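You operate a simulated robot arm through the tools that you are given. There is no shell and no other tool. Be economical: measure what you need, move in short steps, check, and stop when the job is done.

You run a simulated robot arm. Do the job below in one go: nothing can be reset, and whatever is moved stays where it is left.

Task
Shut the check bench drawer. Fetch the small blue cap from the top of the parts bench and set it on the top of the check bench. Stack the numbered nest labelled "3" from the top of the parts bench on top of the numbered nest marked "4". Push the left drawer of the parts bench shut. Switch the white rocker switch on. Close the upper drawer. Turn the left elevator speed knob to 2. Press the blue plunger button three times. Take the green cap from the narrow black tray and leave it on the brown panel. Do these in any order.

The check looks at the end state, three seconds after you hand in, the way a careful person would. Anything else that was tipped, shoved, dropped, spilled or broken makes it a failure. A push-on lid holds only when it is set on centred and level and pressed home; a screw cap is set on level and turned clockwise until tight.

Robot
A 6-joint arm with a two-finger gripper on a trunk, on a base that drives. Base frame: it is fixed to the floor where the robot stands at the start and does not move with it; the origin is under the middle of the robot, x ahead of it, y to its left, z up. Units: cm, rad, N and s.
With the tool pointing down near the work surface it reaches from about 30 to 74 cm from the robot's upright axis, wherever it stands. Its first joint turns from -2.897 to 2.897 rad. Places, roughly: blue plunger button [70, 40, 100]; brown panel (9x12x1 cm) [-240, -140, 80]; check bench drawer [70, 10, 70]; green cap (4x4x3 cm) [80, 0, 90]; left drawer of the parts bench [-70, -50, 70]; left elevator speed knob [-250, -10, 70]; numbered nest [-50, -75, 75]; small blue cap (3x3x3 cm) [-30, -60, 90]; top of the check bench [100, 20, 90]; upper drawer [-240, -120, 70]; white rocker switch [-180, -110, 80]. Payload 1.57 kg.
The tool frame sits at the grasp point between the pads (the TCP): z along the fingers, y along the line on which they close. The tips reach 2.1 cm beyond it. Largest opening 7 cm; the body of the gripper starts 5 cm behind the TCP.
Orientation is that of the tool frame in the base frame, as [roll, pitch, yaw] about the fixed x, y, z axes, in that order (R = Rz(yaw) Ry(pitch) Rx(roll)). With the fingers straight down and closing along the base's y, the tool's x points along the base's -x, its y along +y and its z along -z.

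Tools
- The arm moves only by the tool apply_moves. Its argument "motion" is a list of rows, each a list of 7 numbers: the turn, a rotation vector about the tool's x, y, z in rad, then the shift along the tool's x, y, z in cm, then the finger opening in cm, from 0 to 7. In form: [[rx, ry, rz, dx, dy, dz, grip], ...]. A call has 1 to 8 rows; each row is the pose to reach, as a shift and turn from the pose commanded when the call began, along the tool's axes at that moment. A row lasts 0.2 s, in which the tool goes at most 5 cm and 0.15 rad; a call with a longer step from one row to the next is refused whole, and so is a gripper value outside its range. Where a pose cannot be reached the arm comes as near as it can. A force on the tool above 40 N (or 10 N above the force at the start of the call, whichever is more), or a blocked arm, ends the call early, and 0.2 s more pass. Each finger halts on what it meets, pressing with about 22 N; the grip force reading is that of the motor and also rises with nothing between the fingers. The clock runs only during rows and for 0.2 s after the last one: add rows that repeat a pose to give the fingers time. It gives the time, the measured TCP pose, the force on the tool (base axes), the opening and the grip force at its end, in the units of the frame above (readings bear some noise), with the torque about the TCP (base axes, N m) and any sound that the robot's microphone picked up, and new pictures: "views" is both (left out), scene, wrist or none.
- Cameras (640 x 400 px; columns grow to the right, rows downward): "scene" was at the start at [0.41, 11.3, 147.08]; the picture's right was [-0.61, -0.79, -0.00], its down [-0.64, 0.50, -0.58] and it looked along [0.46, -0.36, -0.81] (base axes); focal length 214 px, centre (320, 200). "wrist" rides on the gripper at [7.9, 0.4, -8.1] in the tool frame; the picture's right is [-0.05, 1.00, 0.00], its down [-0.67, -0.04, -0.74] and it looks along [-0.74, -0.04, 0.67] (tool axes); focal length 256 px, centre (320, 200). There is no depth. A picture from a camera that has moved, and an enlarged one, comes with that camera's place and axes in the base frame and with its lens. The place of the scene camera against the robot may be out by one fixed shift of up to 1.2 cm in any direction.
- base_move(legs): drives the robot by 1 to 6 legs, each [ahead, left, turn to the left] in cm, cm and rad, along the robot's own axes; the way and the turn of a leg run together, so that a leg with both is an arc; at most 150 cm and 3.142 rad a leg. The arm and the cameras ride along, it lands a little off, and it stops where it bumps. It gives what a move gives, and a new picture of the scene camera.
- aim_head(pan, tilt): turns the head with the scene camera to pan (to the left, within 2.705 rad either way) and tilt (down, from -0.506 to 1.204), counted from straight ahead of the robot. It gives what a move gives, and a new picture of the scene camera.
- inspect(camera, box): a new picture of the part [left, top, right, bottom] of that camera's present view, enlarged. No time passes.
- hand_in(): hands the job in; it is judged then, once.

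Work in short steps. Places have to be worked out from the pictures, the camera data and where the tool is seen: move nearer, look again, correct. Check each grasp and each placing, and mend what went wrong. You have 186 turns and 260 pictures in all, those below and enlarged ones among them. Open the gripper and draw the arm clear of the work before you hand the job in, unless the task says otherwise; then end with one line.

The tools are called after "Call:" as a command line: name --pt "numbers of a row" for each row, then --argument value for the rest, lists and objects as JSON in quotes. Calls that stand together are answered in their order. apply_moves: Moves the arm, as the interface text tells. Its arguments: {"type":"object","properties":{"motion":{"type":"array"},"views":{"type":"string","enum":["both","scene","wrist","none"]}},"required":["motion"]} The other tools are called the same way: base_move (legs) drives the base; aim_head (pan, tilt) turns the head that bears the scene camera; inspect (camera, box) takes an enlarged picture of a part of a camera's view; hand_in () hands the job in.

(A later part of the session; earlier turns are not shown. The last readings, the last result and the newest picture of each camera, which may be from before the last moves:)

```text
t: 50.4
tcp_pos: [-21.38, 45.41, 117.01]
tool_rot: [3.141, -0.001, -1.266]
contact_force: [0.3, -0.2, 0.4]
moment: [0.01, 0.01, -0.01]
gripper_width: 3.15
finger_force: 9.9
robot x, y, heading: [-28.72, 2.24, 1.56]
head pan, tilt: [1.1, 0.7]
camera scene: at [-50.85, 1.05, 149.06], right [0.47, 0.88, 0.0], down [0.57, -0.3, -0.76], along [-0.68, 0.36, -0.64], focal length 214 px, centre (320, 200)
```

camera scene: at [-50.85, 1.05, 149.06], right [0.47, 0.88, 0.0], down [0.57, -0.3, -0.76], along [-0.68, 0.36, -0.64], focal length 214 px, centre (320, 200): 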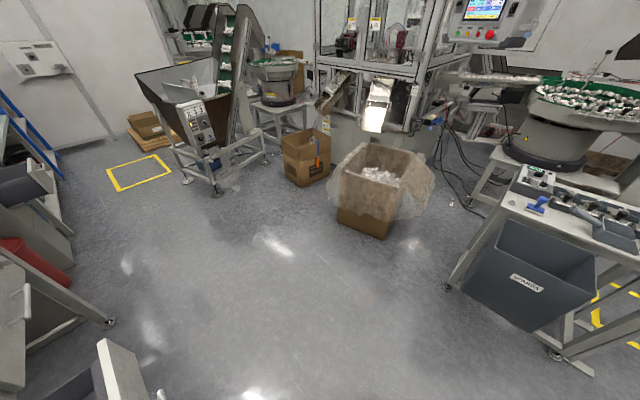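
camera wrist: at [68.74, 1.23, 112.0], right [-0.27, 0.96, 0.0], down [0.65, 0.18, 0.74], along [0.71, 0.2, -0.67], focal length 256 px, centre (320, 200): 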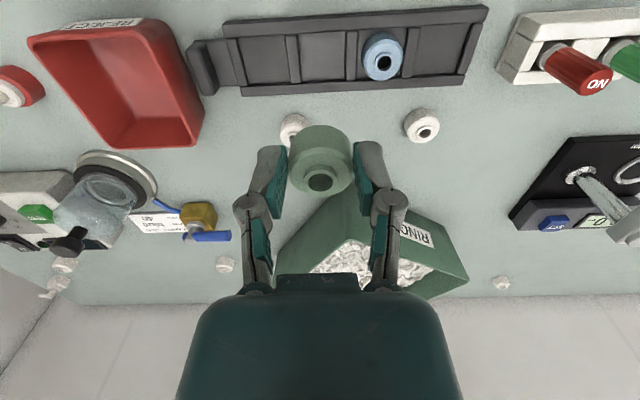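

Path down the aisle is clear. Turn to face -x and drive down it.

Call:
base_move --legs '[[0, 0, 1.58], [110, 0, 0]]'

Call:
aim_head --pan 0.8 --tilt 0.75

```text
t: 59.7
tcp_pos: [-176.34, 8.8, 117.06]
tool_rot: [3.139, -0.002, 0.323]
contact_force: [-0.4, -0.1, -0.1]
moment: [-0.01, 0.03, -0.01]
gripper_width: 3.19
finger_force: 9.7
robot x, y, heading: [-132.92, 2.99, -3.135]
head pan, tilt: [1.1, 0.7]
camera scene: at [-130.29, -20.08, 149.06], right [-0.89, 0.45, 0.0], down [0.29, 0.58, -0.76], along [-0.34, -0.68, -0.64], focal length 214 px, centre (320, 200)
```

scene: 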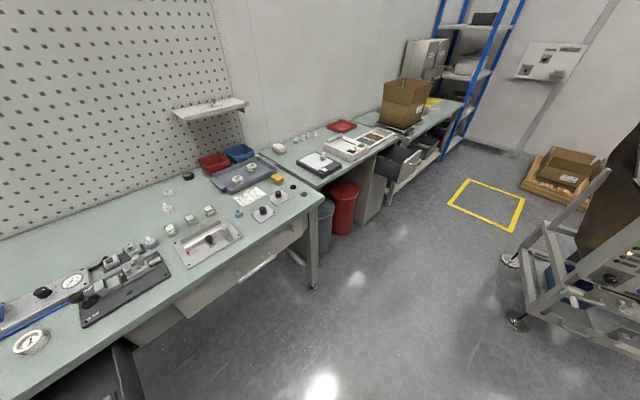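

```text
t: 60.5
tcp_pos: [-176.37, 8.86, 117.03]
tool_rot: [3.139, -0.001, 0.322]
contact_force: [0.8, 0.7, -0.3]
moment: [-0.01, 0.04, -0.04]
gripper_width: 3.15
finger_force: 9.8
robot x, y, heading: [-132.92, 2.52, -3.138]
head pan, tilt: [0.799, 0.75]
camera scene: at [-132.21, -18.46, 148.64], right [-0.72, 0.69, 0.0], down [0.47, 0.49, -0.73], along [-0.51, -0.53, -0.68], focal length 214 px, centre (320, 200)
```

scene: 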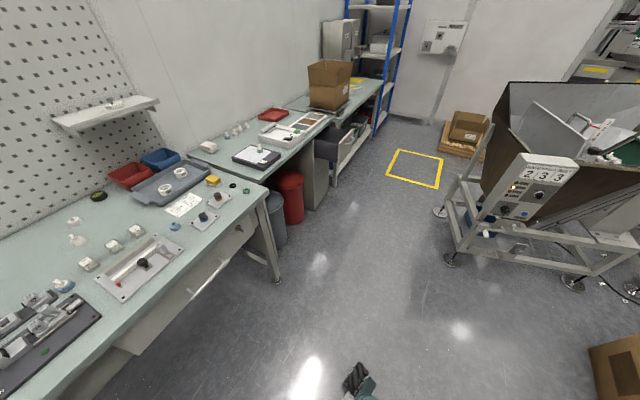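

Zoom in on the second bench and on the hopper control panel.

Call:
inspect --camera "scene" --box '[190, 80, 382, 200]'

Call:
inspect --camera "scene" --box '[480, 140, 592, 210]'

```text
3.33 times, centred on (286, 140) of scene
camera zoom: at [-132.21, -18.46, 148.64], right [-0.72, 0.69, 0.0], down [0.47, 0.49, -0.73], along [-0.51, -0.53, -0.68], focal length 715 px, centre (433, 400)
```

zoom: 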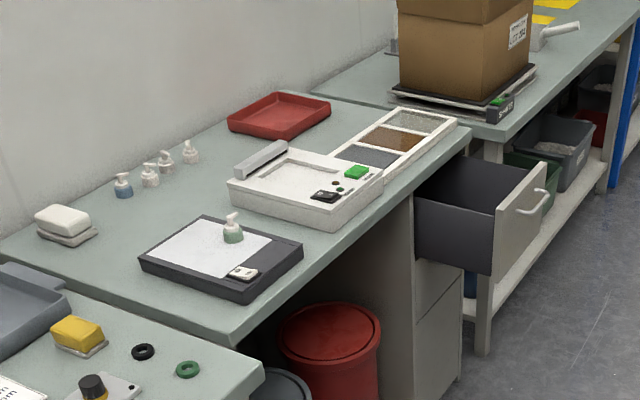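

```text
5.71 times, centred on (536, 175) of scene
camera zoom: at [-132.21, -18.46, 148.64], right [-0.72, 0.69, 0.0], down [0.47, 0.49, -0.73], along [-0.51, -0.53, -0.68], focal length 1226 px, centre (-914, 343)
```

zoom: 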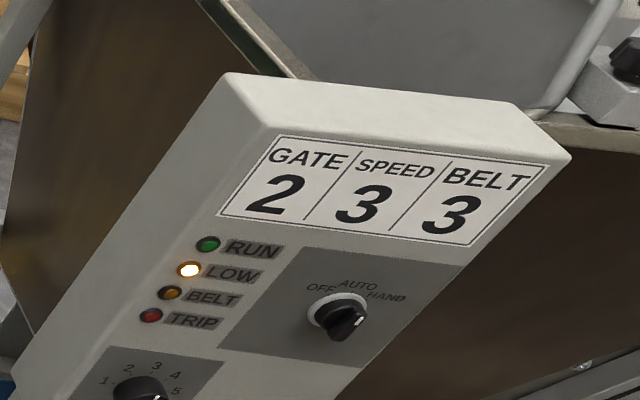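

Bench 2's front edge runs from about (-172,-105) to (-259,-137); rocker near (-183,-119), brown panel near (-240,-143), open drawer face near (-245..-258,-112). I drive to about (-213,-78) and turn to face that bench.

Call:
base_move --legs '[[80, 0, 0], [0, 80, 0], [0, 0, 1.92]]'

Call:
aim_head --pan -0.25 --tilt 0.85

```text
t: 73.2
tcp_pos: [-207.08, -119.52, 117.02]
tool_rot: [3.14, -0.004, 2.212]
contact_force: [-0.2, 0.6, -0.6]
moment: [-0.01, -0.01, 0.02]
gripper_width: 3.14
finger_force: 10.6
robot x, y, heading: [-214.67, -76.27, -1.248]
head pan, tilt: [0.799, 0.75]
camera scene: at [-193.58, -69.19, 148.64], right [-0.43, -0.9, 0.0], down [-0.61, 0.3, -0.73], along [0.66, -0.32, -0.68], focal length 214 px, centre (320, 200)
```

scene: 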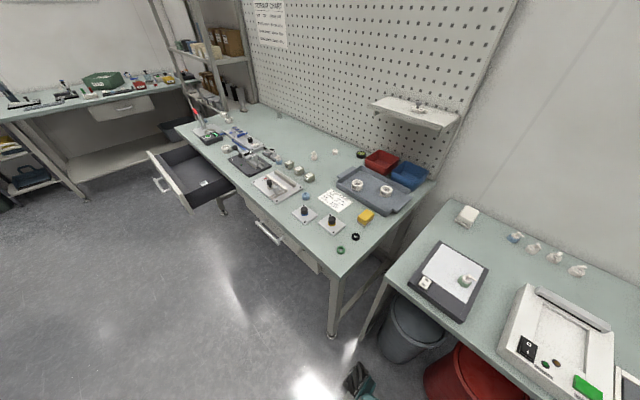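

```text
t: 74.5
tcp_pos: [-207.03, -119.52, 116.89]
tool_rot: [3.139, -0.002, 2.21]
contact_force: [0.0, 0.3, 0.0]
moment: [0.02, 0.01, 0.0]
gripper_width: 3.17
finger_force: 9.9
robot x, y, heading: [-214.15, -76.36, -1.256]
head pan, tilt: [-0.25, 0.85]
camera scene: at [-200.48, -73.39, 147.84], right [-1.0, -0.07, 0.0], down [-0.06, 0.75, -0.66], along [0.05, -0.66, -0.75], focal length 214 px, centre (320, 200)
```

scene: 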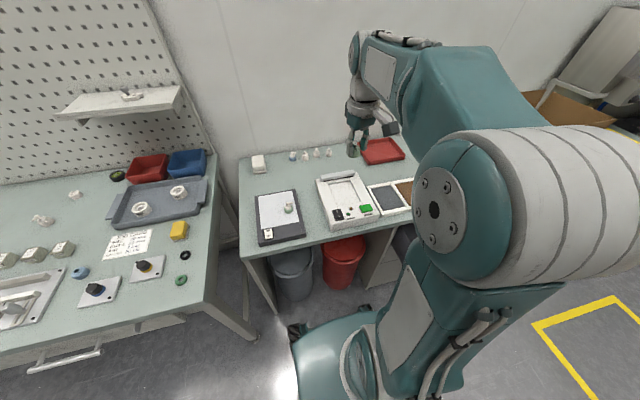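

Good view. Brown panel is near (-233,-143). I swing the arm toward it with the tool aligned to the bench (yaw), still high.

Call:
apply_moves --pt "0 0 0.13 0.9 -4.6 0 2" --pt "0 0 0.27 1.8 -9.2 0 2" --pt "0 0 0.27 2.8 -13.8 0 2" --pt "0 0 0.27 3.7 -18.4 0 2" --pt "0 0 0.27 4.6 -23 0 2" --pt "0 0 0.27 5.6 -27.6 0 2" --pt "0 0 0.27 6.5 -32.2 0 2" --views "both"

```text
t: 76.1
tcp_pos: [-237.28, -133.8, 116.81]
tool_rot: [3.137, -0.003, 1.942]
contact_force: [0.3, 0.6, 0.1]
moment: [0.02, 0.0, 0.0]
gripper_width: 3.16
finger_force: 10.5
robot x, y, heading: [-214.55, -76.53, -1.246]
head pan, tilt: [-0.25, 0.85]
camera scene: at [-200.89, -73.58, 147.87], right [-1.0, -0.07, 0.0], down [-0.05, 0.75, -0.66], along [0.05, -0.66, -0.75], focal length 214 px, centre (320, 200)
camera wrist: at [-239.82, -126.29, 125.04], right [0.95, 0.31, 0.0], down [0.21, -0.64, 0.74], along [0.23, -0.71, -0.67], focal length 256 px, centre (320, 200)
```

scene: 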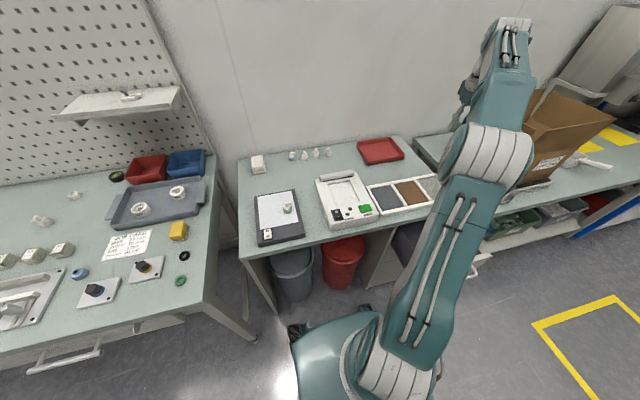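
wrist: 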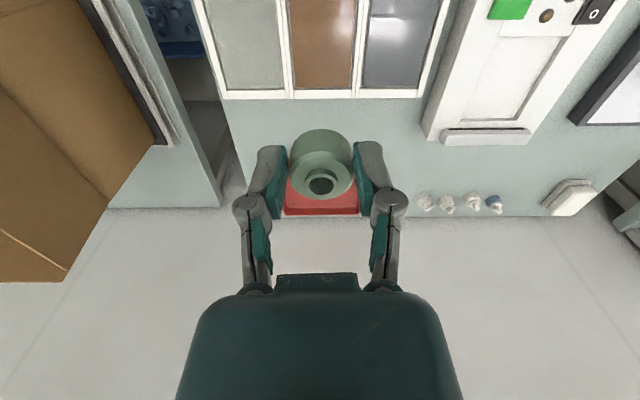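

Panel centre estimated at (-235.6,-140.2). Move above and lower to z ≈ 93, then check.

Call:
apply_moves --pt "0 0 0 -3.3 -0.2 3 2" --pt "0 0 0 -6.6 -0.2 6 2" --pt "0 0 0 -6.6 -0.2 10.5 2" --pt "0 0 0 -6.6 -0.2 15 2" --pt "0 0 0 -6.6 -0.2 19.5 2" --pt "0 0 0 -6.6 -0.2 24 2" --pt "0 0 0 -6.6 -0.2 24 2" --views "both"

```text
t: 77.7
tcp_pos: [-234.58, -139.79, 92.98]
tool_rot: [3.14, -0.002, 1.94]
contact_force: [0.5, 0.0, -0.2]
moment: [0.03, -0.01, -0.02]
gripper_width: 3.15
finger_force: 9.9
robot x, y, heading: [-214.01, -76.95, -1.246]
head pan, tilt: [-0.25, 0.85]
camera scene: at [-200.67, -73.54, 147.86], right [-1.0, -0.07, 0.0], down [-0.05, 0.75, -0.66], along [0.05, -0.66, -0.75], focal length 214 px, centre (320, 200)
camera wrist: at [-237.17, -132.23, 101.26], right [0.95, 0.31, 0.0], down [0.21, -0.64, 0.74], along [0.23, -0.71, -0.67], focal length 256 px, centre (320, 200)
```

scene: 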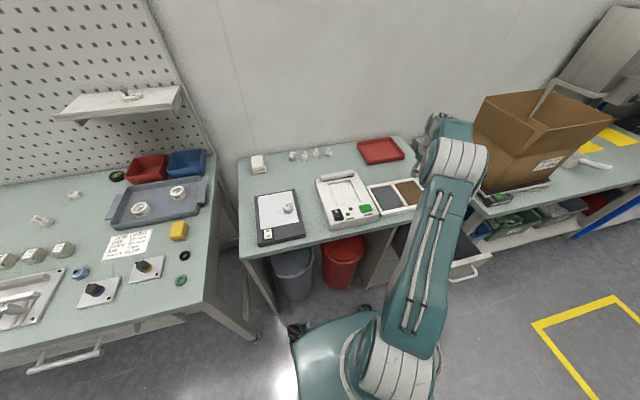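
wrist: 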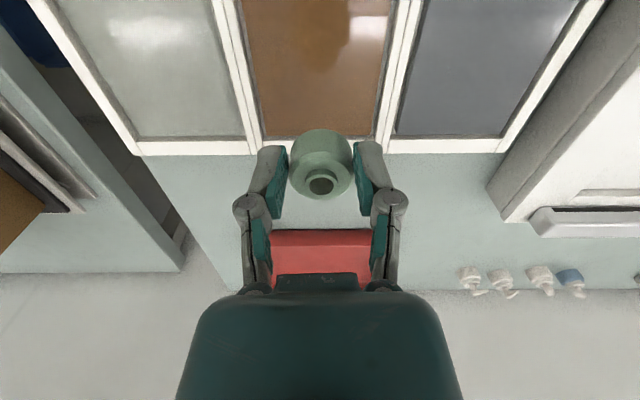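

Centred laterally and nearly so lengthwise. Lower most of the way.

Call:
apply_moves --pt "0 0 0 -0.5 0 4 2" --pt "0 0 0 -0.5 0 7 2" --pt "0 0 0 -0.5 0 7 2" --views "wrist"

```text
t: 78.5
tcp_pos: [-234.38, -140.01, 85.68]
tool_rot: [3.14, -0.002, 1.942]
contact_force: [1.0, -0.9, 0.1]
moment: [0.01, -0.01, 0.0]
gripper_width: 3.14
finger_force: 10.3
robot x, y, heading: [-214.76, -76.5, -1.253]
head pan, tilt: [-0.25, 0.85]
camera wrist: at [-236.94, -132.53, 93.98], right [0.95, 0.31, 0.0], down [0.21, -0.64, 0.74], along [0.23, -0.71, -0.67], focal length 256 px, centre (320, 200)
```

wrist: 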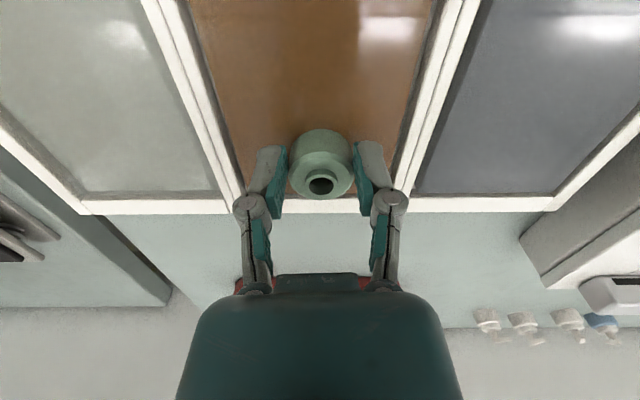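

About 2 cm to go. Lower in small steps, watching force.

Call:
apply_moves --pt "0 0 0 0 0 0.6 2" --pt "0 0 0 0 0 1.0 2" --pt "0 0 0 0 0 1.3 2" --pt "0 0 0 0 0 1.6 2" --views "none"

Call:
inspect --camera "wrist" --box '[220, 100, 420, 225]'

```text
t: 79.5
tcp_pos: [-234.51, -140.04, 84.3]
tool_rot: [3.139, -0.004, 1.943]
contact_force: [-0.4, 0.0, 6.8]
moment: [-0.03, -0.01, 0.02]
gripper_width: 3.2
finger_force: 9.5
robot x, y, heading: [-214.47, -76.73, -1.251]
head pan, tilt: [-0.25, 0.85]
```

```text
3.20 times, centred on (320, 162) of wrist
camera zoom: at [-236.93, -132.51, 92.54], right [0.95, 0.31, 0.0], down [0.21, -0.64, 0.74], along [0.23, -0.71, -0.67], focal length 819 px, centre (320, 320)
```

zoom: 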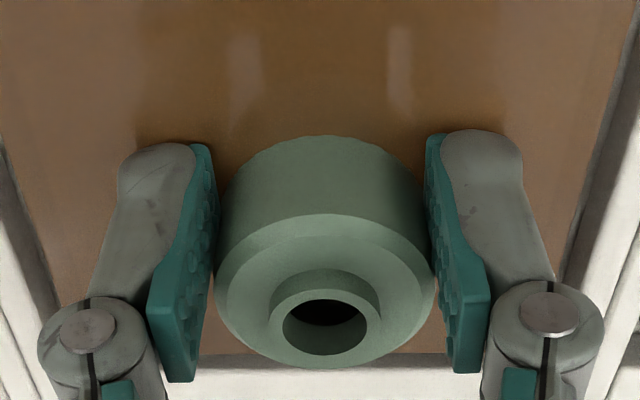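

Contact (6.8 N): cap is on the panel. Open slowly and lift away.

Call:
apply_moves --pt "0 0 0 0 0 -0.1 3.6" --pt "0 0 0 0 0 -0.1 5" --pt "0 0 0 0 0 -0.1 5" --pt "0 0 0 0 0 -3 5" --pt "0 0 0 0 0 -8 5" --pt "0 0 0 0 0 -13 5" --pt "0 0 0 2 0 -17 5" --views "wrist"

```text
t: 81.1
tcp_pos: [-235.15, -138.35, 101.48]
tool_rot: [3.136, -0.004, 1.942]
contact_force: [-0.3, 0.3, -0.2]
moment: [0.0, 0.02, -0.02]
gripper_width: 4.99
finger_force: 0.0
robot x, y, heading: [-214.52, -76.83, -1.25]
head pan, tilt: [-0.25, 0.85]
camera wrist: at [-237.71, -130.87, 109.73], right [0.95, 0.31, 0.0], down [0.21, -0.64, 0.74], along [0.23, -0.7, -0.67], focal length 256 px, centre (320, 200)
```

wrist: 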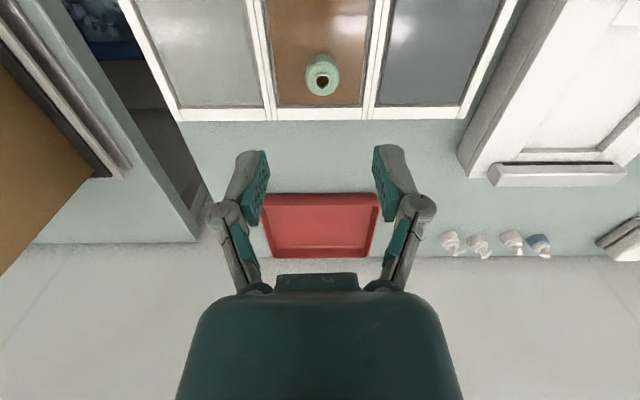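

Green cap sits on the brown panel. Now the upper drawer: look at it with the head.

Call:
aim_head --pan -0.75 --tilt 0.95

```text
t: 82.0
tcp_pos: [-235.21, -138.4, 101.38]
tool_rot: [3.14, -0.005, 1.941]
contact_force: [-0.9, 0.9, 0.0]
moment: [0.02, 0.03, -0.01]
gripper_width: 5.02
finger_force: 0.1
robot x, y, heading: [-214.59, -76.73, -1.251]
head pan, tilt: [-0.75, 0.949]
camera scene: at [-204.24, -72.34, 147.11], right [-0.91, 0.41, 0.0], down [0.34, 0.74, -0.58], along [-0.24, -0.53, -0.81], focal length 214 px, centre (320, 200)
```

scene: 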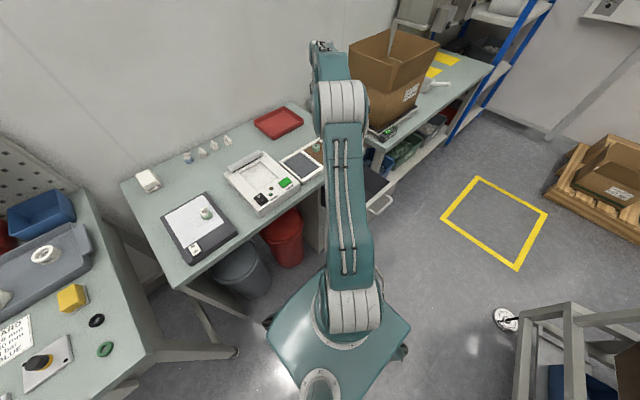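

Drawer handle is near (-251,-111,68). I retract the arm and reposition the base so the drawer is squarely ahead with room for the tilted push.

Call:
apply_moves --pt "0 0 0 0 0 -4.5 3" --pt "0 0 0 0 0 -9 0" --pt "0 0 0 1.8 4.1 -10 0" --pt "0 0 0 3.6 8.2 -11 0" --pt "0 0 0 5.4 12.3 -12 0" --pt "0 0 0 7.2 16.4 -13 0" --pt "0 0 0 9 20.5 -14 0" --pt "0 0 0 10.8 24.6 -15 0" --views "none"

Call:
base_move --legs '[[-25, 0, 0], [0, -33, 0.06]]'

Call:
aim_head --pan 0.1 --tilt 0.95

```text
t: 83.8
tcp_pos: [-216.21, -119.05, 116.09]
tool_rot: [-3.141, -0.004, 1.939]
contact_force: [0.8, -0.2, 0.0]
moment: [0.04, -0.01, 0.02]
gripper_width: 0.0
finger_force: 22.4
robot x, y, heading: [-214.33, -76.18, -1.249]
head pan, tilt: [-0.75, 0.949]
```

```text
t: 87.4
tcp_pos: [-251.58, -106.95, 116.09]
tool_rot: [3.14, -0.004, 1.998]
contact_force: [0.2, -0.5, -0.2]
moment: [-0.01, 0.03, -0.01]
gripper_width: 0.03
finger_force: 22.1
robot x, y, heading: [-252.81, -64.15, -1.188]
head pan, tilt: [-0.75, 0.949]
camera scene: at [-242.09, -59.31, 147.07], right [-0.93, 0.36, 0.0], down [0.29, 0.76, -0.58], along [-0.21, -0.54, -0.81], focal length 214 px, centre (320, 200)
```

scene: 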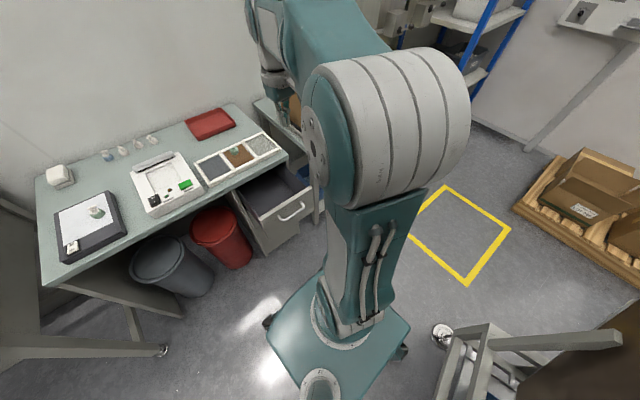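

```text
t: 88.5
tcp_pos: [-252.04, -107.01, 115.99]
tool_rot: [3.139, -0.002, 1.999]
contact_force: [0.4, 0.5, 0.4]
moment: [-0.04, 0.01, 0.02]
gripper_width: 0.0
finger_force: 21.9
robot x, y, heading: [-252.4, -64.34, -1.196]
head pan, tilt: [0.099, 0.949]
camera scene: at [-236.53, -59.15, 147.1], right [-0.89, -0.46, 0.0], down [-0.37, 0.72, -0.58], along [0.27, -0.52, -0.81], focal length 214 px, centre (320, 200)
```

scene: 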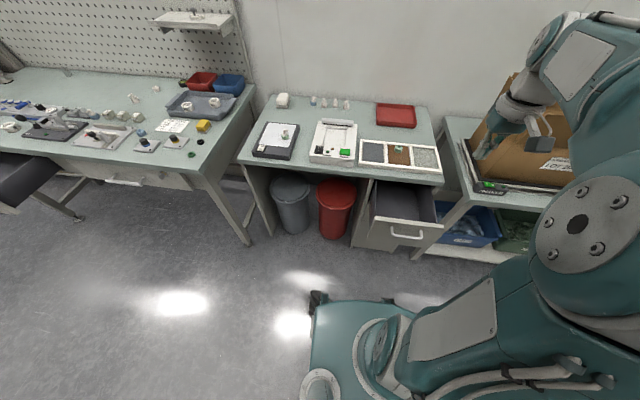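

Clear view: face centre at (-248,-112), top z≈74, ~19 cm open; TCP is already nearly in front of it. Lower, fix yaw, then tilt.

Call:
apply_moves --pt "0 0 0.05 0 0 4.8 0" --pt "0 0 0.05 0 0 9.6 0" --pt "0 0 0.05 0 0 14.4 0" --pt "0 0 0.05 0 0 19.2 0" --pt "0 0 0.05 0 0 24 0" --views "none"

Call:
apply_moves --pt "0 -0.14 0 0 0 0 0" --pt "0 -0.28 0 0 0 0 0" --pt "0 -0.42 0 0 0 0 0" --pt "0 -0.56 0 0 0 0 0" --pt "0 -0.7 0 0 0 0 0" --views "both"

```text
t: 89.7
tcp_pos: [-252.01, -106.94, 92.44]
tool_rot: [3.142, -0.003, 1.948]
contact_force: [0.6, -0.1, -0.4]
moment: [0.0, -0.02, -0.01]
gripper_width: 0.0
finger_force: 22.4
robot x, y, heading: [-252.43, -64.35, -1.191]
head pan, tilt: [0.099, 0.949]
```

```text
t: 90.9
tcp_pos: [-251.83, -106.82, 92.03]
tool_rot: [-3.137, 0.69, 1.964]
contact_force: [0.4, -1.6, 0.7]
moment: [0.07, -0.04, 0.02]
gripper_width: 0.01
finger_force: 21.9
robot x, y, heading: [-252.64, -64.8, -1.191]
head pan, tilt: [0.099, 0.949]
camera scene: at [-236.48, -59.12, 147.09], right [-0.89, -0.46, 0.0], down [-0.38, 0.72, -0.58], along [0.27, -0.52, -0.81], focal length 214 px, centre (320, 200)
camera wrist: at [-255.79, -96.21, 93.38], right [0.94, 0.34, 0.03], down [-0.02, -0.05, 1.0], along [0.34, -0.94, -0.04], focal length 256 px, centre (320, 200)
```

scene: 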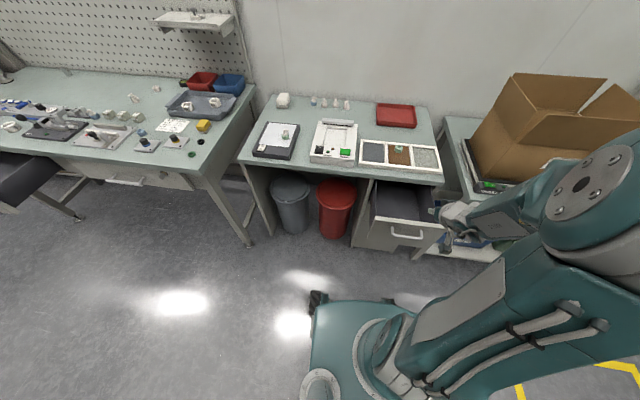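
wrist: 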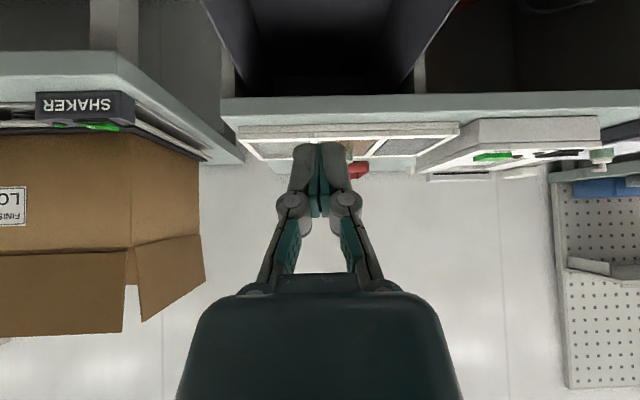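

Centred on the drawer. Lower straight down in front of the face.

Call:
apply_moves --pt "0 0 0 2.9 0 3.45 0" --pt "0 0 0 5.8 0 6.9 0" --pt "0 0 0 8.7 0 10.35 0" --pt "0 0 0 11.6 0 13.8 0" --pt "0 0 0 11.6 0 13.8 0" --views "both"

```text
t: 92.1
tcp_pos: [-252.65, -109.39, 76.7]
tool_rot: [3.107, 0.687, 1.93]
contact_force: [1.2, -0.6, -0.1]
moment: [-0.01, 0.01, 0.0]
gripper_width: 0.0
finger_force: 22.0
out of reach, approached as far as the arm can: row 3, 4, 5
robot x, y, heading: [-252.83, -64.53, -1.188]
head pan, tilt: [0.099, 0.949]
camera scene: at [-236.51, -59.19, 147.1], right [-0.89, -0.46, 0.0], down [-0.38, 0.72, -0.58], along [0.27, -0.52, -0.81], focal length 214 px, centre (320, 200)
camera wrist: at [-256.49, -98.86, 78.13], right [0.94, 0.33, 0.06], down [-0.04, -0.06, 1.0], along [0.34, -0.94, -0.04], focal length 256 px, centre (320, 200)
```

scene: 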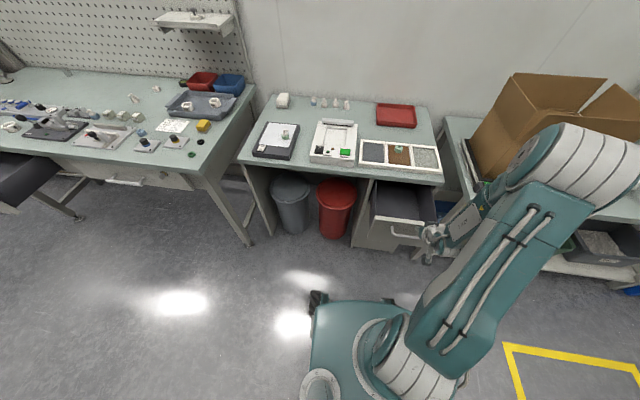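
wrist: 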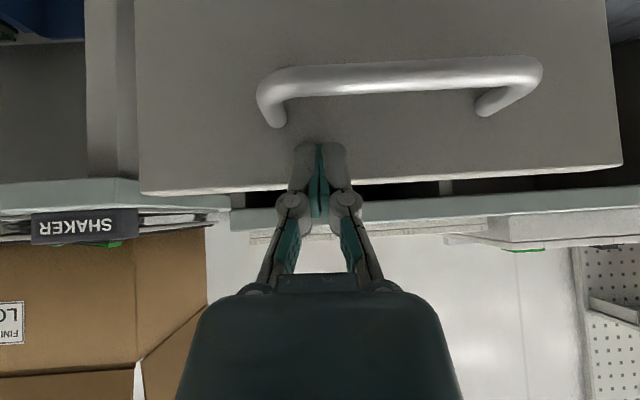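

Tips are about 1 cm below the face's top edge, 3.5 cm left of its centre. Begin pushing with a slight sideways correction.

Call:
apply_moves --pt "0 0 0 -1.5 3 1.3 0" --pt "0 0 0 -3.06 3 2.6 0" --pt "0 0 0 -5.0 3 4.2 0" --pt "0 0 0 -6.9 3 5.8 0" --pt "0 0 0 -8.8 3 7.4 0" --pt "0 0 0 -10.7 3 9.0 0" --pt "0 0 0 -12.6 3 10.6 0" --pt "0 0 0 -14.5 3 12.2 0" --views "both"

```text
t: 93.9
tcp_pos: [-242.72, -125.71, 76.68]
tool_rot: [3.14, 0.696, 1.948]
contact_force: [-0.2, 0.9, 0.5]
moment: [0.0, 0.01, -0.01]
gripper_width: 0.02
finger_force: 22.5
out of reach, approached as far as the arm can: row 1, 2
robot x, y, heading: [-252.74, -64.25, -1.19]
head pan, tilt: [0.099, 0.949]
camera scene: at [-236.45, -59.23, 147.09], right [-0.89, -0.46, 0.0], down [-0.38, 0.72, -0.58], along [0.27, -0.52, -0.81], focal length 214 px, centre (320, 200)
camera wrist: at [-246.53, -115.06, 77.9], right [0.94, 0.33, 0.04], down [-0.02, -0.04, 1.0], along [0.33, -0.94, -0.03], focal length 256 px, centre (320, 200)
```

scene: 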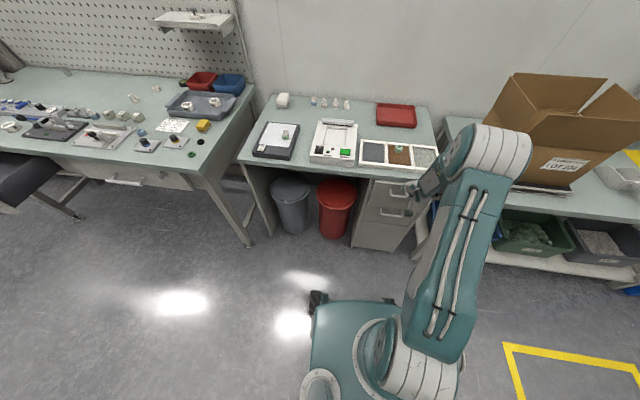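
wrist: 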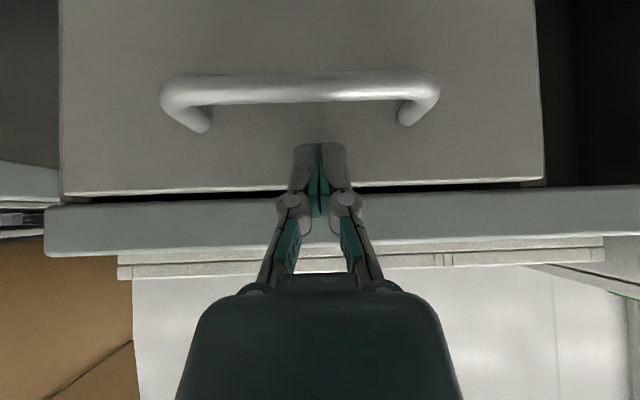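

Almost shut. Push further until it stops.

Call:
apply_moves --pt "0 0 0 -0.77 0 0.64 0" --pt "0 0 0 -1.53 0 1.29 0" --pt "0 0 0 -2.3 0 1.93 0" --pt "0 0 0 -3.06 0 2.58 0" --pt "0 0 0 -3.8 0 3.2 0" --views "wrist"

```text
t: 94.8
tcp_pos: [-241.76, -127.92, 76.42]
tool_rot: [3.138, 0.686, 1.947]
contact_force: [-3.3, 13.4, 5.6]
moment: [0.02, 0.02, -0.03]
gripper_width: 0.03
finger_force: 21.3
robot x, y, heading: [-252.56, -64.14, -1.187]
head pan, tilt: [0.099, 0.949]
stopped in row 4: the force on the tool passed its limit at 56 N (the readings are from after the stop); the commanded pose is now the measured one
camera wrist: at [-245.47, -117.33, 77.75], right [0.94, 0.33, 0.03], down [-0.02, -0.05, 1.0], along [0.33, -0.94, -0.05], focal length 256 px, centre (320, 200)
```

wrist: 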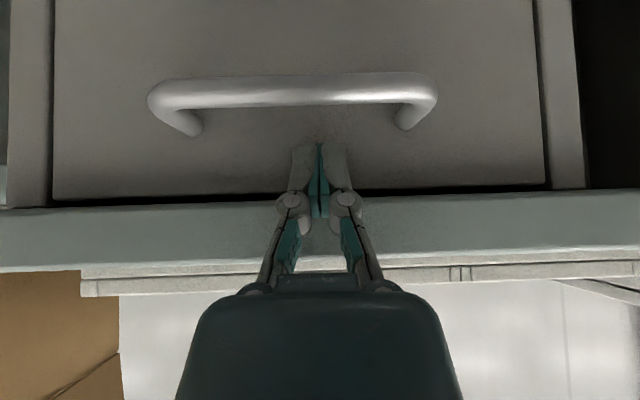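

Drawer is flush. Back off, rise, untilt; then look at the rocker.

Call:
apply_moves --pt "0 0 0 3 0 -2.5 0" --pt "0 0 0 5.3 0 -4.5 0" --pt "0 0.1 0 2.6 0 -8 0" --pt "0 0.24 0 -0.4 0 -11.6 0" --pt "0 0.38 0 -3.4 0 -15.2 0" --pt "0 0.52 0 -6.4 0 -18.8 0" --pt "0 0.66 0 -9.4 0 -22.4 0" --pt "0 0.69 0 -12 0 -25.5 0" --views "none"

Call:
inspect --camera "scene" --box '[235, 80, 363, 160]'

```text
t: 96.6
tcp_pos: [-244.29, -121.62, 103.71]
tool_rot: [-3.141, -0.005, 1.946]
contact_force: [-0.1, -0.1, -0.2]
moment: [0.03, 0.02, -0.02]
gripper_width: 0.01
finger_force: 22.0
out of reach, approached as far as the arm can: row 4
robot x, y, heading: [-252.92, -64.34, -1.192]
head pan, tilt: [0.099, 0.949]
```

```text
5.00 times, centred on (299, 120) of scene
camera zoom: at [-236.46, -59.24, 147.09], right [-0.89, -0.46, 0.0], down [-0.38, 0.72, -0.58], along [0.27, -0.52, -0.81], focal length 1072 px, centre (425, 600)
```

zoom: 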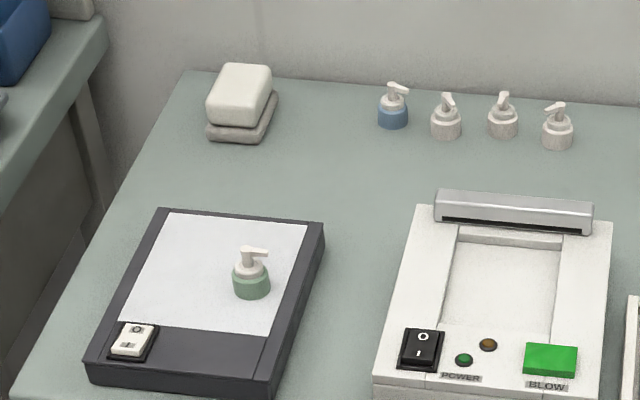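

Rocker near (-178.6,-113.8), marked O at far end. Strafe left 52 cm and ahead 13 cm to bring it within reach.

Call:
base_move --legs '[[0, 50, 0], [13, 0, 0]]'

Call:
apply_moves --pt "0 0 0 4 0 0 0" --pt "0 0 0 8 0 0 0" --views "wrist"

```text
t: 100.4
tcp_pos: [-194.87, -115.88, 103.67]
tool_rot: [3.14, -0.004, 1.924]
contact_force: [-0.2, 0.1, -0.3]
moment: [0.04, 0.02, -0.02]
gripper_width: 0.0
finger_force: 22.5
robot x, y, heading: [-201.69, -58.85, -1.212]
head pan, tilt: [0.099, 0.949]
camera scene: at [-185.75, -53.73, 147.09], right [-0.9, -0.44, 0.0], down [-0.36, 0.73, -0.58], along [0.26, -0.52, -0.81], focal length 214 px, centre (320, 200)
```

scene: 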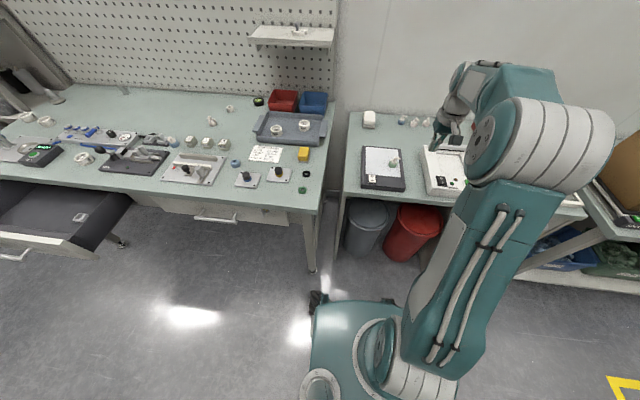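

```text
t: 101.0
tcp_pos: [-197.58, -108.49, 103.78]
tool_rot: [3.141, -0.003, 1.924]
contact_force: [1.0, 0.4, -0.4]
moment: [0.02, 0.01, -0.02]
gripper_width: 0.02
finger_force: 22.2
robot x, y, heading: [-202.03, -58.33, -1.21]
head pan, tilt: [0.099, 0.949]
camera wrist: at [-200.0, -100.92, 111.9], right [0.96, 0.3, 0.0], down [0.2, -0.64, 0.74], along [0.22, -0.71, -0.67], focal length 256 px, centre (320, 200)
```

wrist: 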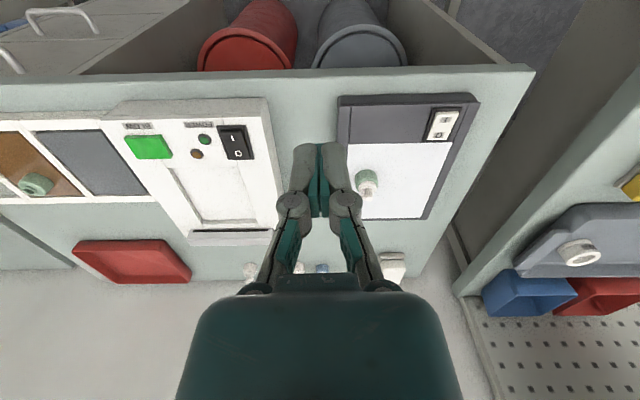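

Zoom on the rocker.

Call:
inspect --camera "wrist" --box '[409, 100, 473, 140]'

```text
10.00 times, centred on (441, 120) of wrist
camera zoom: at [-200.0, -100.92, 111.9], right [0.96, 0.3, 0.0], down [0.2, -0.64, 0.74], along [0.22, -0.71, -0.67], focal length 2560 px, centre (-890, 1000)
```

zoom: 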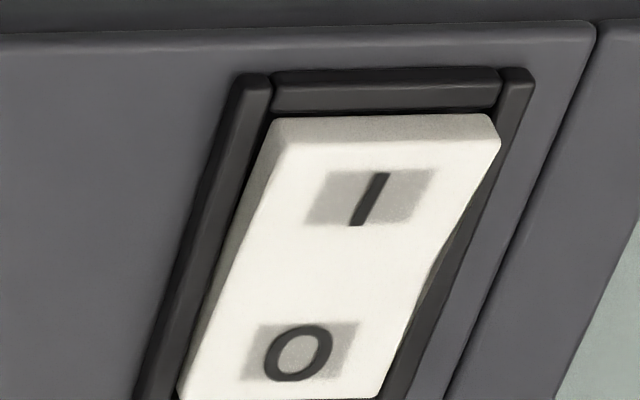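

The I end faces the bench front and is raised, so press there. Move above it, closed fingers.

Call:
apply_moves --pt "0 0 0 -2.4 3.8 0 0" --pt "0 0 0 -4.8 7.5 1 0" --pt "0 0 0 -7.2 11.2 2 0" --pt "0 0 0 -9.4 14.9 4 0" --pt "0 0 0 -9.4 14.9 8 0" --pt "0 0 0 -9.4 14.9 11 0" --pt "0 0 0 -9.4 14.9 11 0" --views "wrist"

```text
t: 102.6
tcp_pos: [-180.46, -111.69, 92.9]
tool_rot: [-3.141, -0.003, 1.924]
contact_force: [0.2, -1.1, 0.2]
moment: [0.01, -0.01, -0.03]
gripper_width: 0.0
finger_force: 22.6
robot x, y, heading: [-202.25, -58.72, -1.213]
head pan, tilt: [0.099, 0.949]
camera wrist: at [-182.79, -104.15, 101.14], right [0.96, 0.3, 0.0], down [0.2, -0.64, 0.74], along [0.22, -0.71, -0.67], focal length 256 px, centre (320, 200)
```

wrist: 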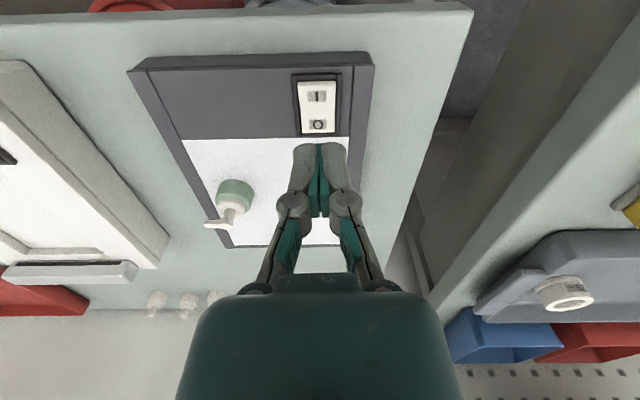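

I label is in line with the tool within ~0.5 cm. Descend 4.5 cm and recheck.

Call:
apply_moves --pt "0 0 0 -0.1 -0.15 2.5 0" --pt "0 0 0 -0.1 -0.15 4.5 0" --pt "0 0 0 -0.1 -0.15 4.5 0" --views "none"

Call:
inspect --camera "wrist" --box '[240, 80, 400, 180]'

```text
t: 103.4
tcp_pos: [-180.34, -112.15, 88.31]
tool_rot: [-3.14, -0.002, 1.925]
contact_force: [0.5, -0.5, -0.1]
moment: [-0.04, 0.0, 0.01]
gripper_width: 0.0
finger_force: 21.6
robot x, y, heading: [-201.93, -58.46, -1.211]
head pan, tilt: [0.099, 0.949]
```

```text
4.00 times, centred on (320, 130) of wrist
camera zoom: at [-182.7, -104.5, 96.55], right [0.96, 0.3, 0.0], down [0.2, -0.64, 0.74], along [0.22, -0.71, -0.67], focal length 1024 px, centre (320, 480)
```

zoom: 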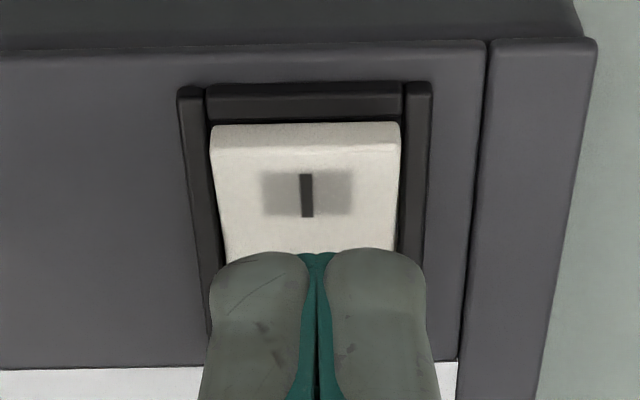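

Good alignment; contact should be ~2.3 cm below. Press in steps.

Call:
apply_moves --pt "0 0 0 0.2 -0.2 1.2 0" --pt "0 0 0 0.2 -0.2 2.0 0" --pt "0 0 0 0.2 -0.2 2.5 0" --pt "0 0 0 0.2 -0.2 2.9 0" --pt "0 0 0 0.2 -0.2 3.2 0" --views "none"

```text
t: 104.6
tcp_pos: [-180.53, -111.84, 85.66]
tool_rot: [3.139, 0.007, 1.924]
contact_force: [-1.6, 10.3, 14.3]
moment: [0.12, 0.02, 0.01]
gripper_width: 0.58
finger_force: 29.1
robot x, y, heading: [-202.27, -58.4, -1.217]
head pan, tilt: [0.099, 0.949]
stopped in row 5: the force on the tool passed its limit at 42 N (the readings are from after the stop); the commanded pose is now the measured one
```

Force limit hit without a click; lift and look at the rocker state.

Call:
apply_moves --pt "0 0 0 0 0 -2.5 0" --pt "0 0 0 0 0 -6 0" --pt "0 0 0 3 0 -8 0" --pt "0 0 0 6 0 -8 0" --views "none"

Call:
inspect --camera "wrist" --box '[240, 20, 400, 120]'

```text
t: 105.6
tcp_pos: [-182.82, -106.59, 93.32]
tool_rot: [3.141, 0.008, 1.924]
contact_force: [-0.1, 0.9, -0.6]
moment: [-0.02, 0.01, 0.0]
gripper_width: 0.0
finger_force: 28.4
robot x, y, heading: [-202.18, -58.51, -1.21]
head pan, tilt: [0.099, 0.949]
```

```text
4.00 times, centred on (320, 70) of wrist
camera zoom: at [-185.14, -98.96, 101.51], right [0.95, 0.3, 0.0], down [0.2, -0.63, 0.75], along [0.22, -0.71, -0.66], focal length 1024 px, centre (320, 720)
```

zoom: 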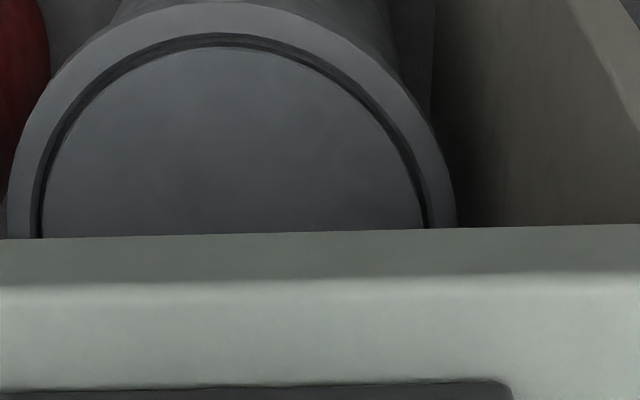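

Call:
inspect --camera "wrist" --box '[256, 110, 384, 190]'

```text
5.00 times, centred on (320, 150) of wrist
camera zoom: at [-185.14, -98.96, 101.51], right [0.95, 0.3, 0.0], down [0.2, -0.63, 0.75], along [0.22, -0.71, -0.66], focal length 1280 px, centre (320, 450)
```

zoom: 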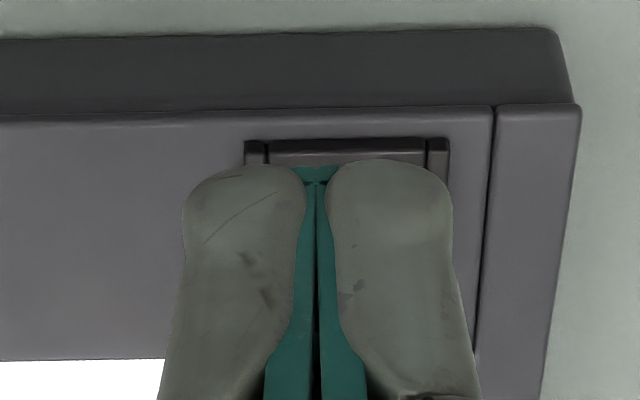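

The light pad now looks brighter. Shift sideways to see the rocker itself.

Call:
apply_moves --pt "0 0 0 0 -4 -3 0" --pt "0 0 0 3 -7 -6 0" --views "wrist"

```text
refused: row 2 steps farther than a row can; nothing moved
```

Call:
apply_moves --pt "0 0 0 0 -4 -2 0" --pt "0 0 0 2 -7 -4 0" --views "wrist"

```text
t: 106.2
tcp_pos: [-190.21, -106.87, 97.65]
tool_rot: [3.14, 0.006, 1.924]
contact_force: [0.0, -0.9, 0.2]
moment: [0.02, -0.01, 0.0]
gripper_width: 0.0
finger_force: 28.5
robot x, y, heading: [-201.9, -58.13, -1.212]
head pan, tilt: [0.099, 0.949]
camera wrist: at [-192.65, -99.33, 105.79], right [0.95, 0.3, 0.0], down [0.19, -0.63, 0.75], along [0.22, -0.71, -0.66], focal length 256 px, centre (320, 200)
```

wrist: 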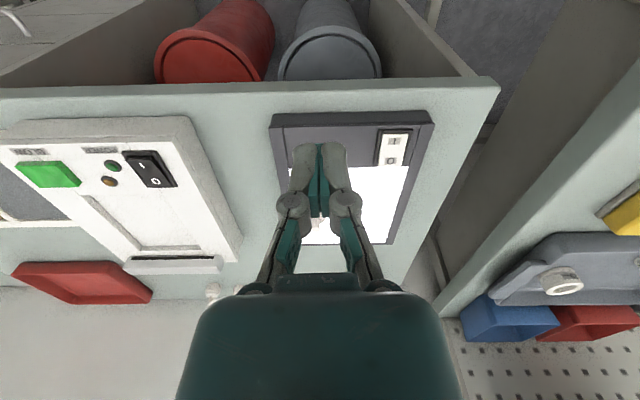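

Light pad is on. Verify rocker, then move up to check that the little pump bottle still stands.

Call:
inspect --camera "wrist" --box '[365, 115, 429, 175]'

Call:
apply_moves --pt "0 0 0 4 0 -2 0" --pt "0 0 0 8 0 -4 0" --pt "0 0 0 12 0 -7 0" --views "wrist"

```text
6.67 times, centred on (397, 145) of wrist
camera zoom: at [-192.65, -99.33, 105.79], right [0.95, 0.3, 0.0], down [0.19, -0.63, 0.75], along [0.22, -0.71, -0.66], focal length 1707 px, centre (-193, 567)
```

zoom: 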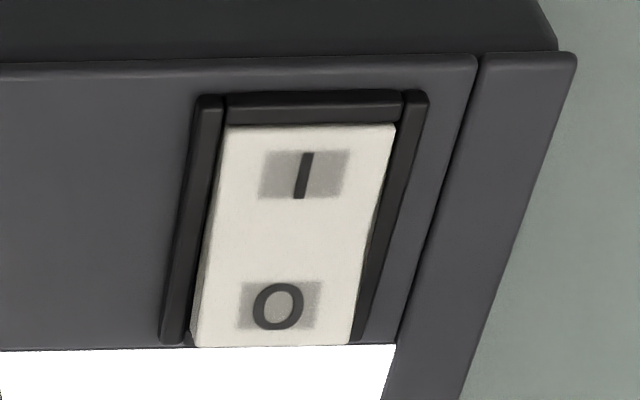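

```text
t: 107.0
tcp_pos: [-194.4, -95.64, 104.93]
tool_rot: [3.14, 0.006, 1.926]
contact_force: [0.0, 0.0, -0.7]
moment: [0.01, -0.02, 0.01]
gripper_width: 0.01
finger_force: 28.1
robot x, y, heading: [-202.38, -58.37, -1.213]
head pan, tilt: [0.099, 0.949]
camera wrist: at [-196.83, -87.94, 113.03], right [0.95, 0.3, 0.0], down [0.2, -0.63, 0.75], along [0.22, -0.71, -0.66], focal length 256 px, centre (320, 200)
```

wrist: 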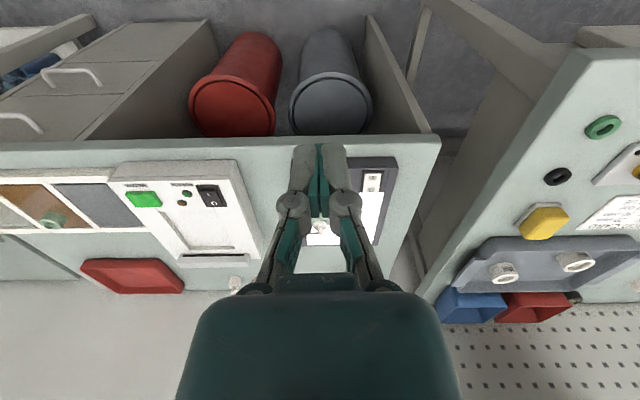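

Rocker is on (I down, pad lit) and bottle seems upright. Check it by the scene camera, then go round to face the hopper's control panel.

Call:
inspect --camera "scene" --box '[340, 100, 468, 200]'

Call:
base_move --legs '[[-35, 0, 0], [0, 25, 0], [0, 0, -1.93]]'

Call:
aim_head --pan 0.0 --tilt 0.75

```text
4.00 times, centred on (404, 150) of scene
camera zoom: at [-185.7, -53.59, 147.08], right [-0.9, -0.44, 0.0], down [-0.36, 0.73, -0.58], along [0.26, -0.52, -0.81], focal length 858 px, centre (-16, 400)
```

zoom: 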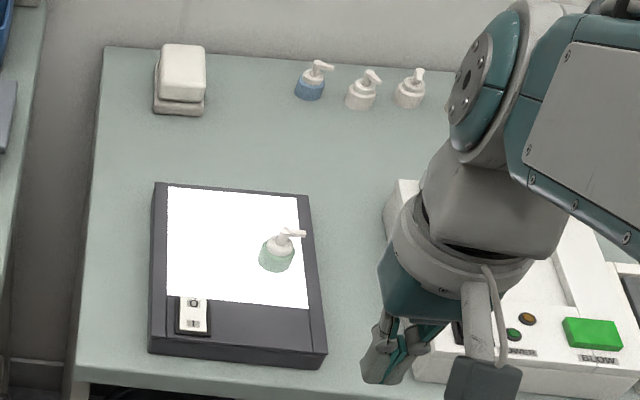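

```text
t: 115.5
tcp_pos: [-227.53, -9.53, 104.8]
tool_rot: [3.14, 0.008, -0.058]
contact_force: [0.0, 0.3, -1.2]
moment: [0.0, 0.04, 0.02]
gripper_width: 0.02
finger_force: 29.0
robot x, y, heading: [-190.36, -17.52, 3.087]
head pan, tilt: [0.099, 0.949]
camera scene: at [-191.95, -33.19, 147.09], right [-0.04, 1.0, 0.0], down [0.81, 0.04, -0.58], along [-0.58, -0.03, -0.81], focal length 214 px, centre (320, 200)
```

scene: 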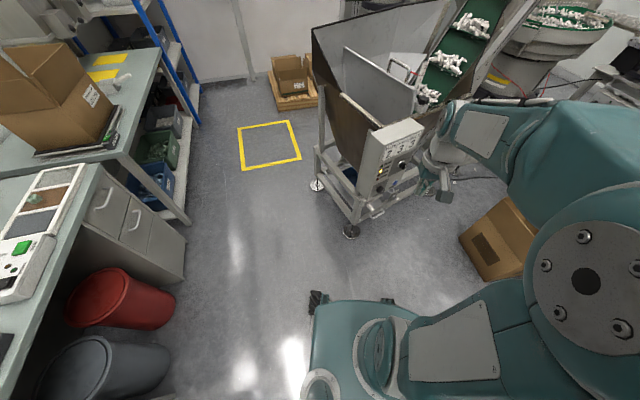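

```text
t: 116.2
tcp_pos: [-227.42, -9.66, 104.81]
tool_rot: [3.14, 0.008, -0.059]
contact_force: [0.5, -0.8, 0.3]
moment: [0.02, 0.0, 0.0]
gripper_width: 0.01
finger_force: 28.8
robot x, y, heading: [-190.37, -17.59, 3.093]
head pan, tilt: [0.0, 0.75]
camera scene: at [-192.96, -32.41, 148.63], right [0.05, 1.0, 0.0], down [0.68, -0.04, -0.73], along [-0.73, 0.04, -0.68], focal length 214 px, centre (320, 200)
```

scene: 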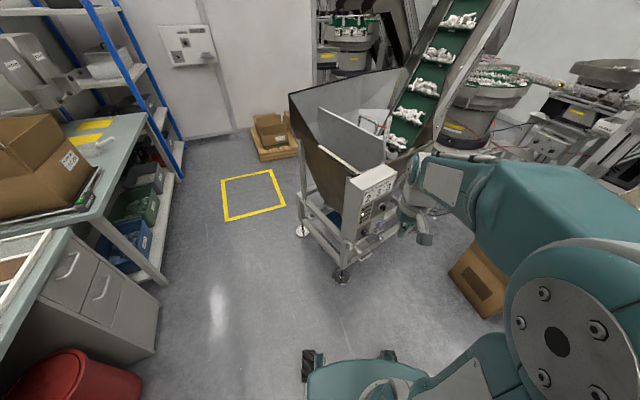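

Bottle stands fine. Zoom on the control panel.

Call:
inspect --camera "scene" --box '[330, 155, 426, 255]'

Call:
inspect --camera "wrist" --box '[0, 0, 640, 400]'

```text
4.00 times, centred on (378, 205) of scene
camera zoom: at [-192.96, -32.41, 148.63], right [0.05, 1.0, 0.0], down [0.68, -0.04, -0.73], along [-0.73, 0.04, -0.68], focal length 858 px, centre (88, 180)
```

zoom: 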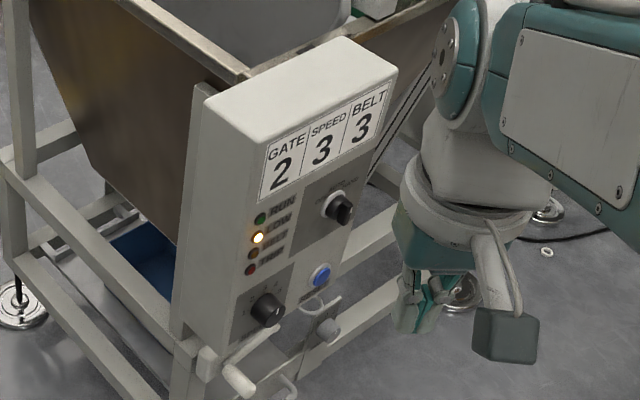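

```text
1.00 times, centred on (320, 200) of wrist (not enlarged: the box is as wide or as high as the picture)
camera zoom: at [-219.5, -10.47, 113.03], right [-0.11, -0.99, 0.0], down [-0.66, 0.08, 0.75], along [-0.74, 0.08, -0.66], focal length 256 px, centre (320, 200)
```

zoom: 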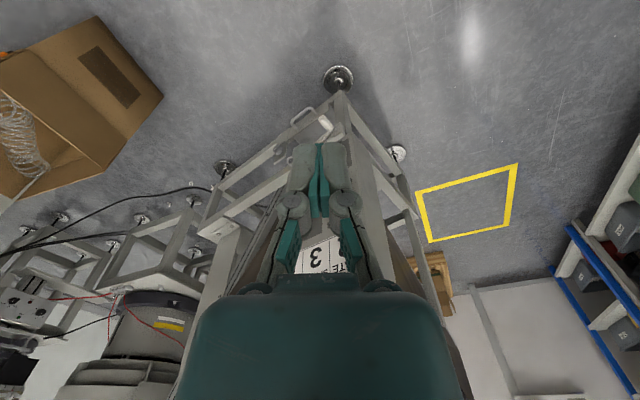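

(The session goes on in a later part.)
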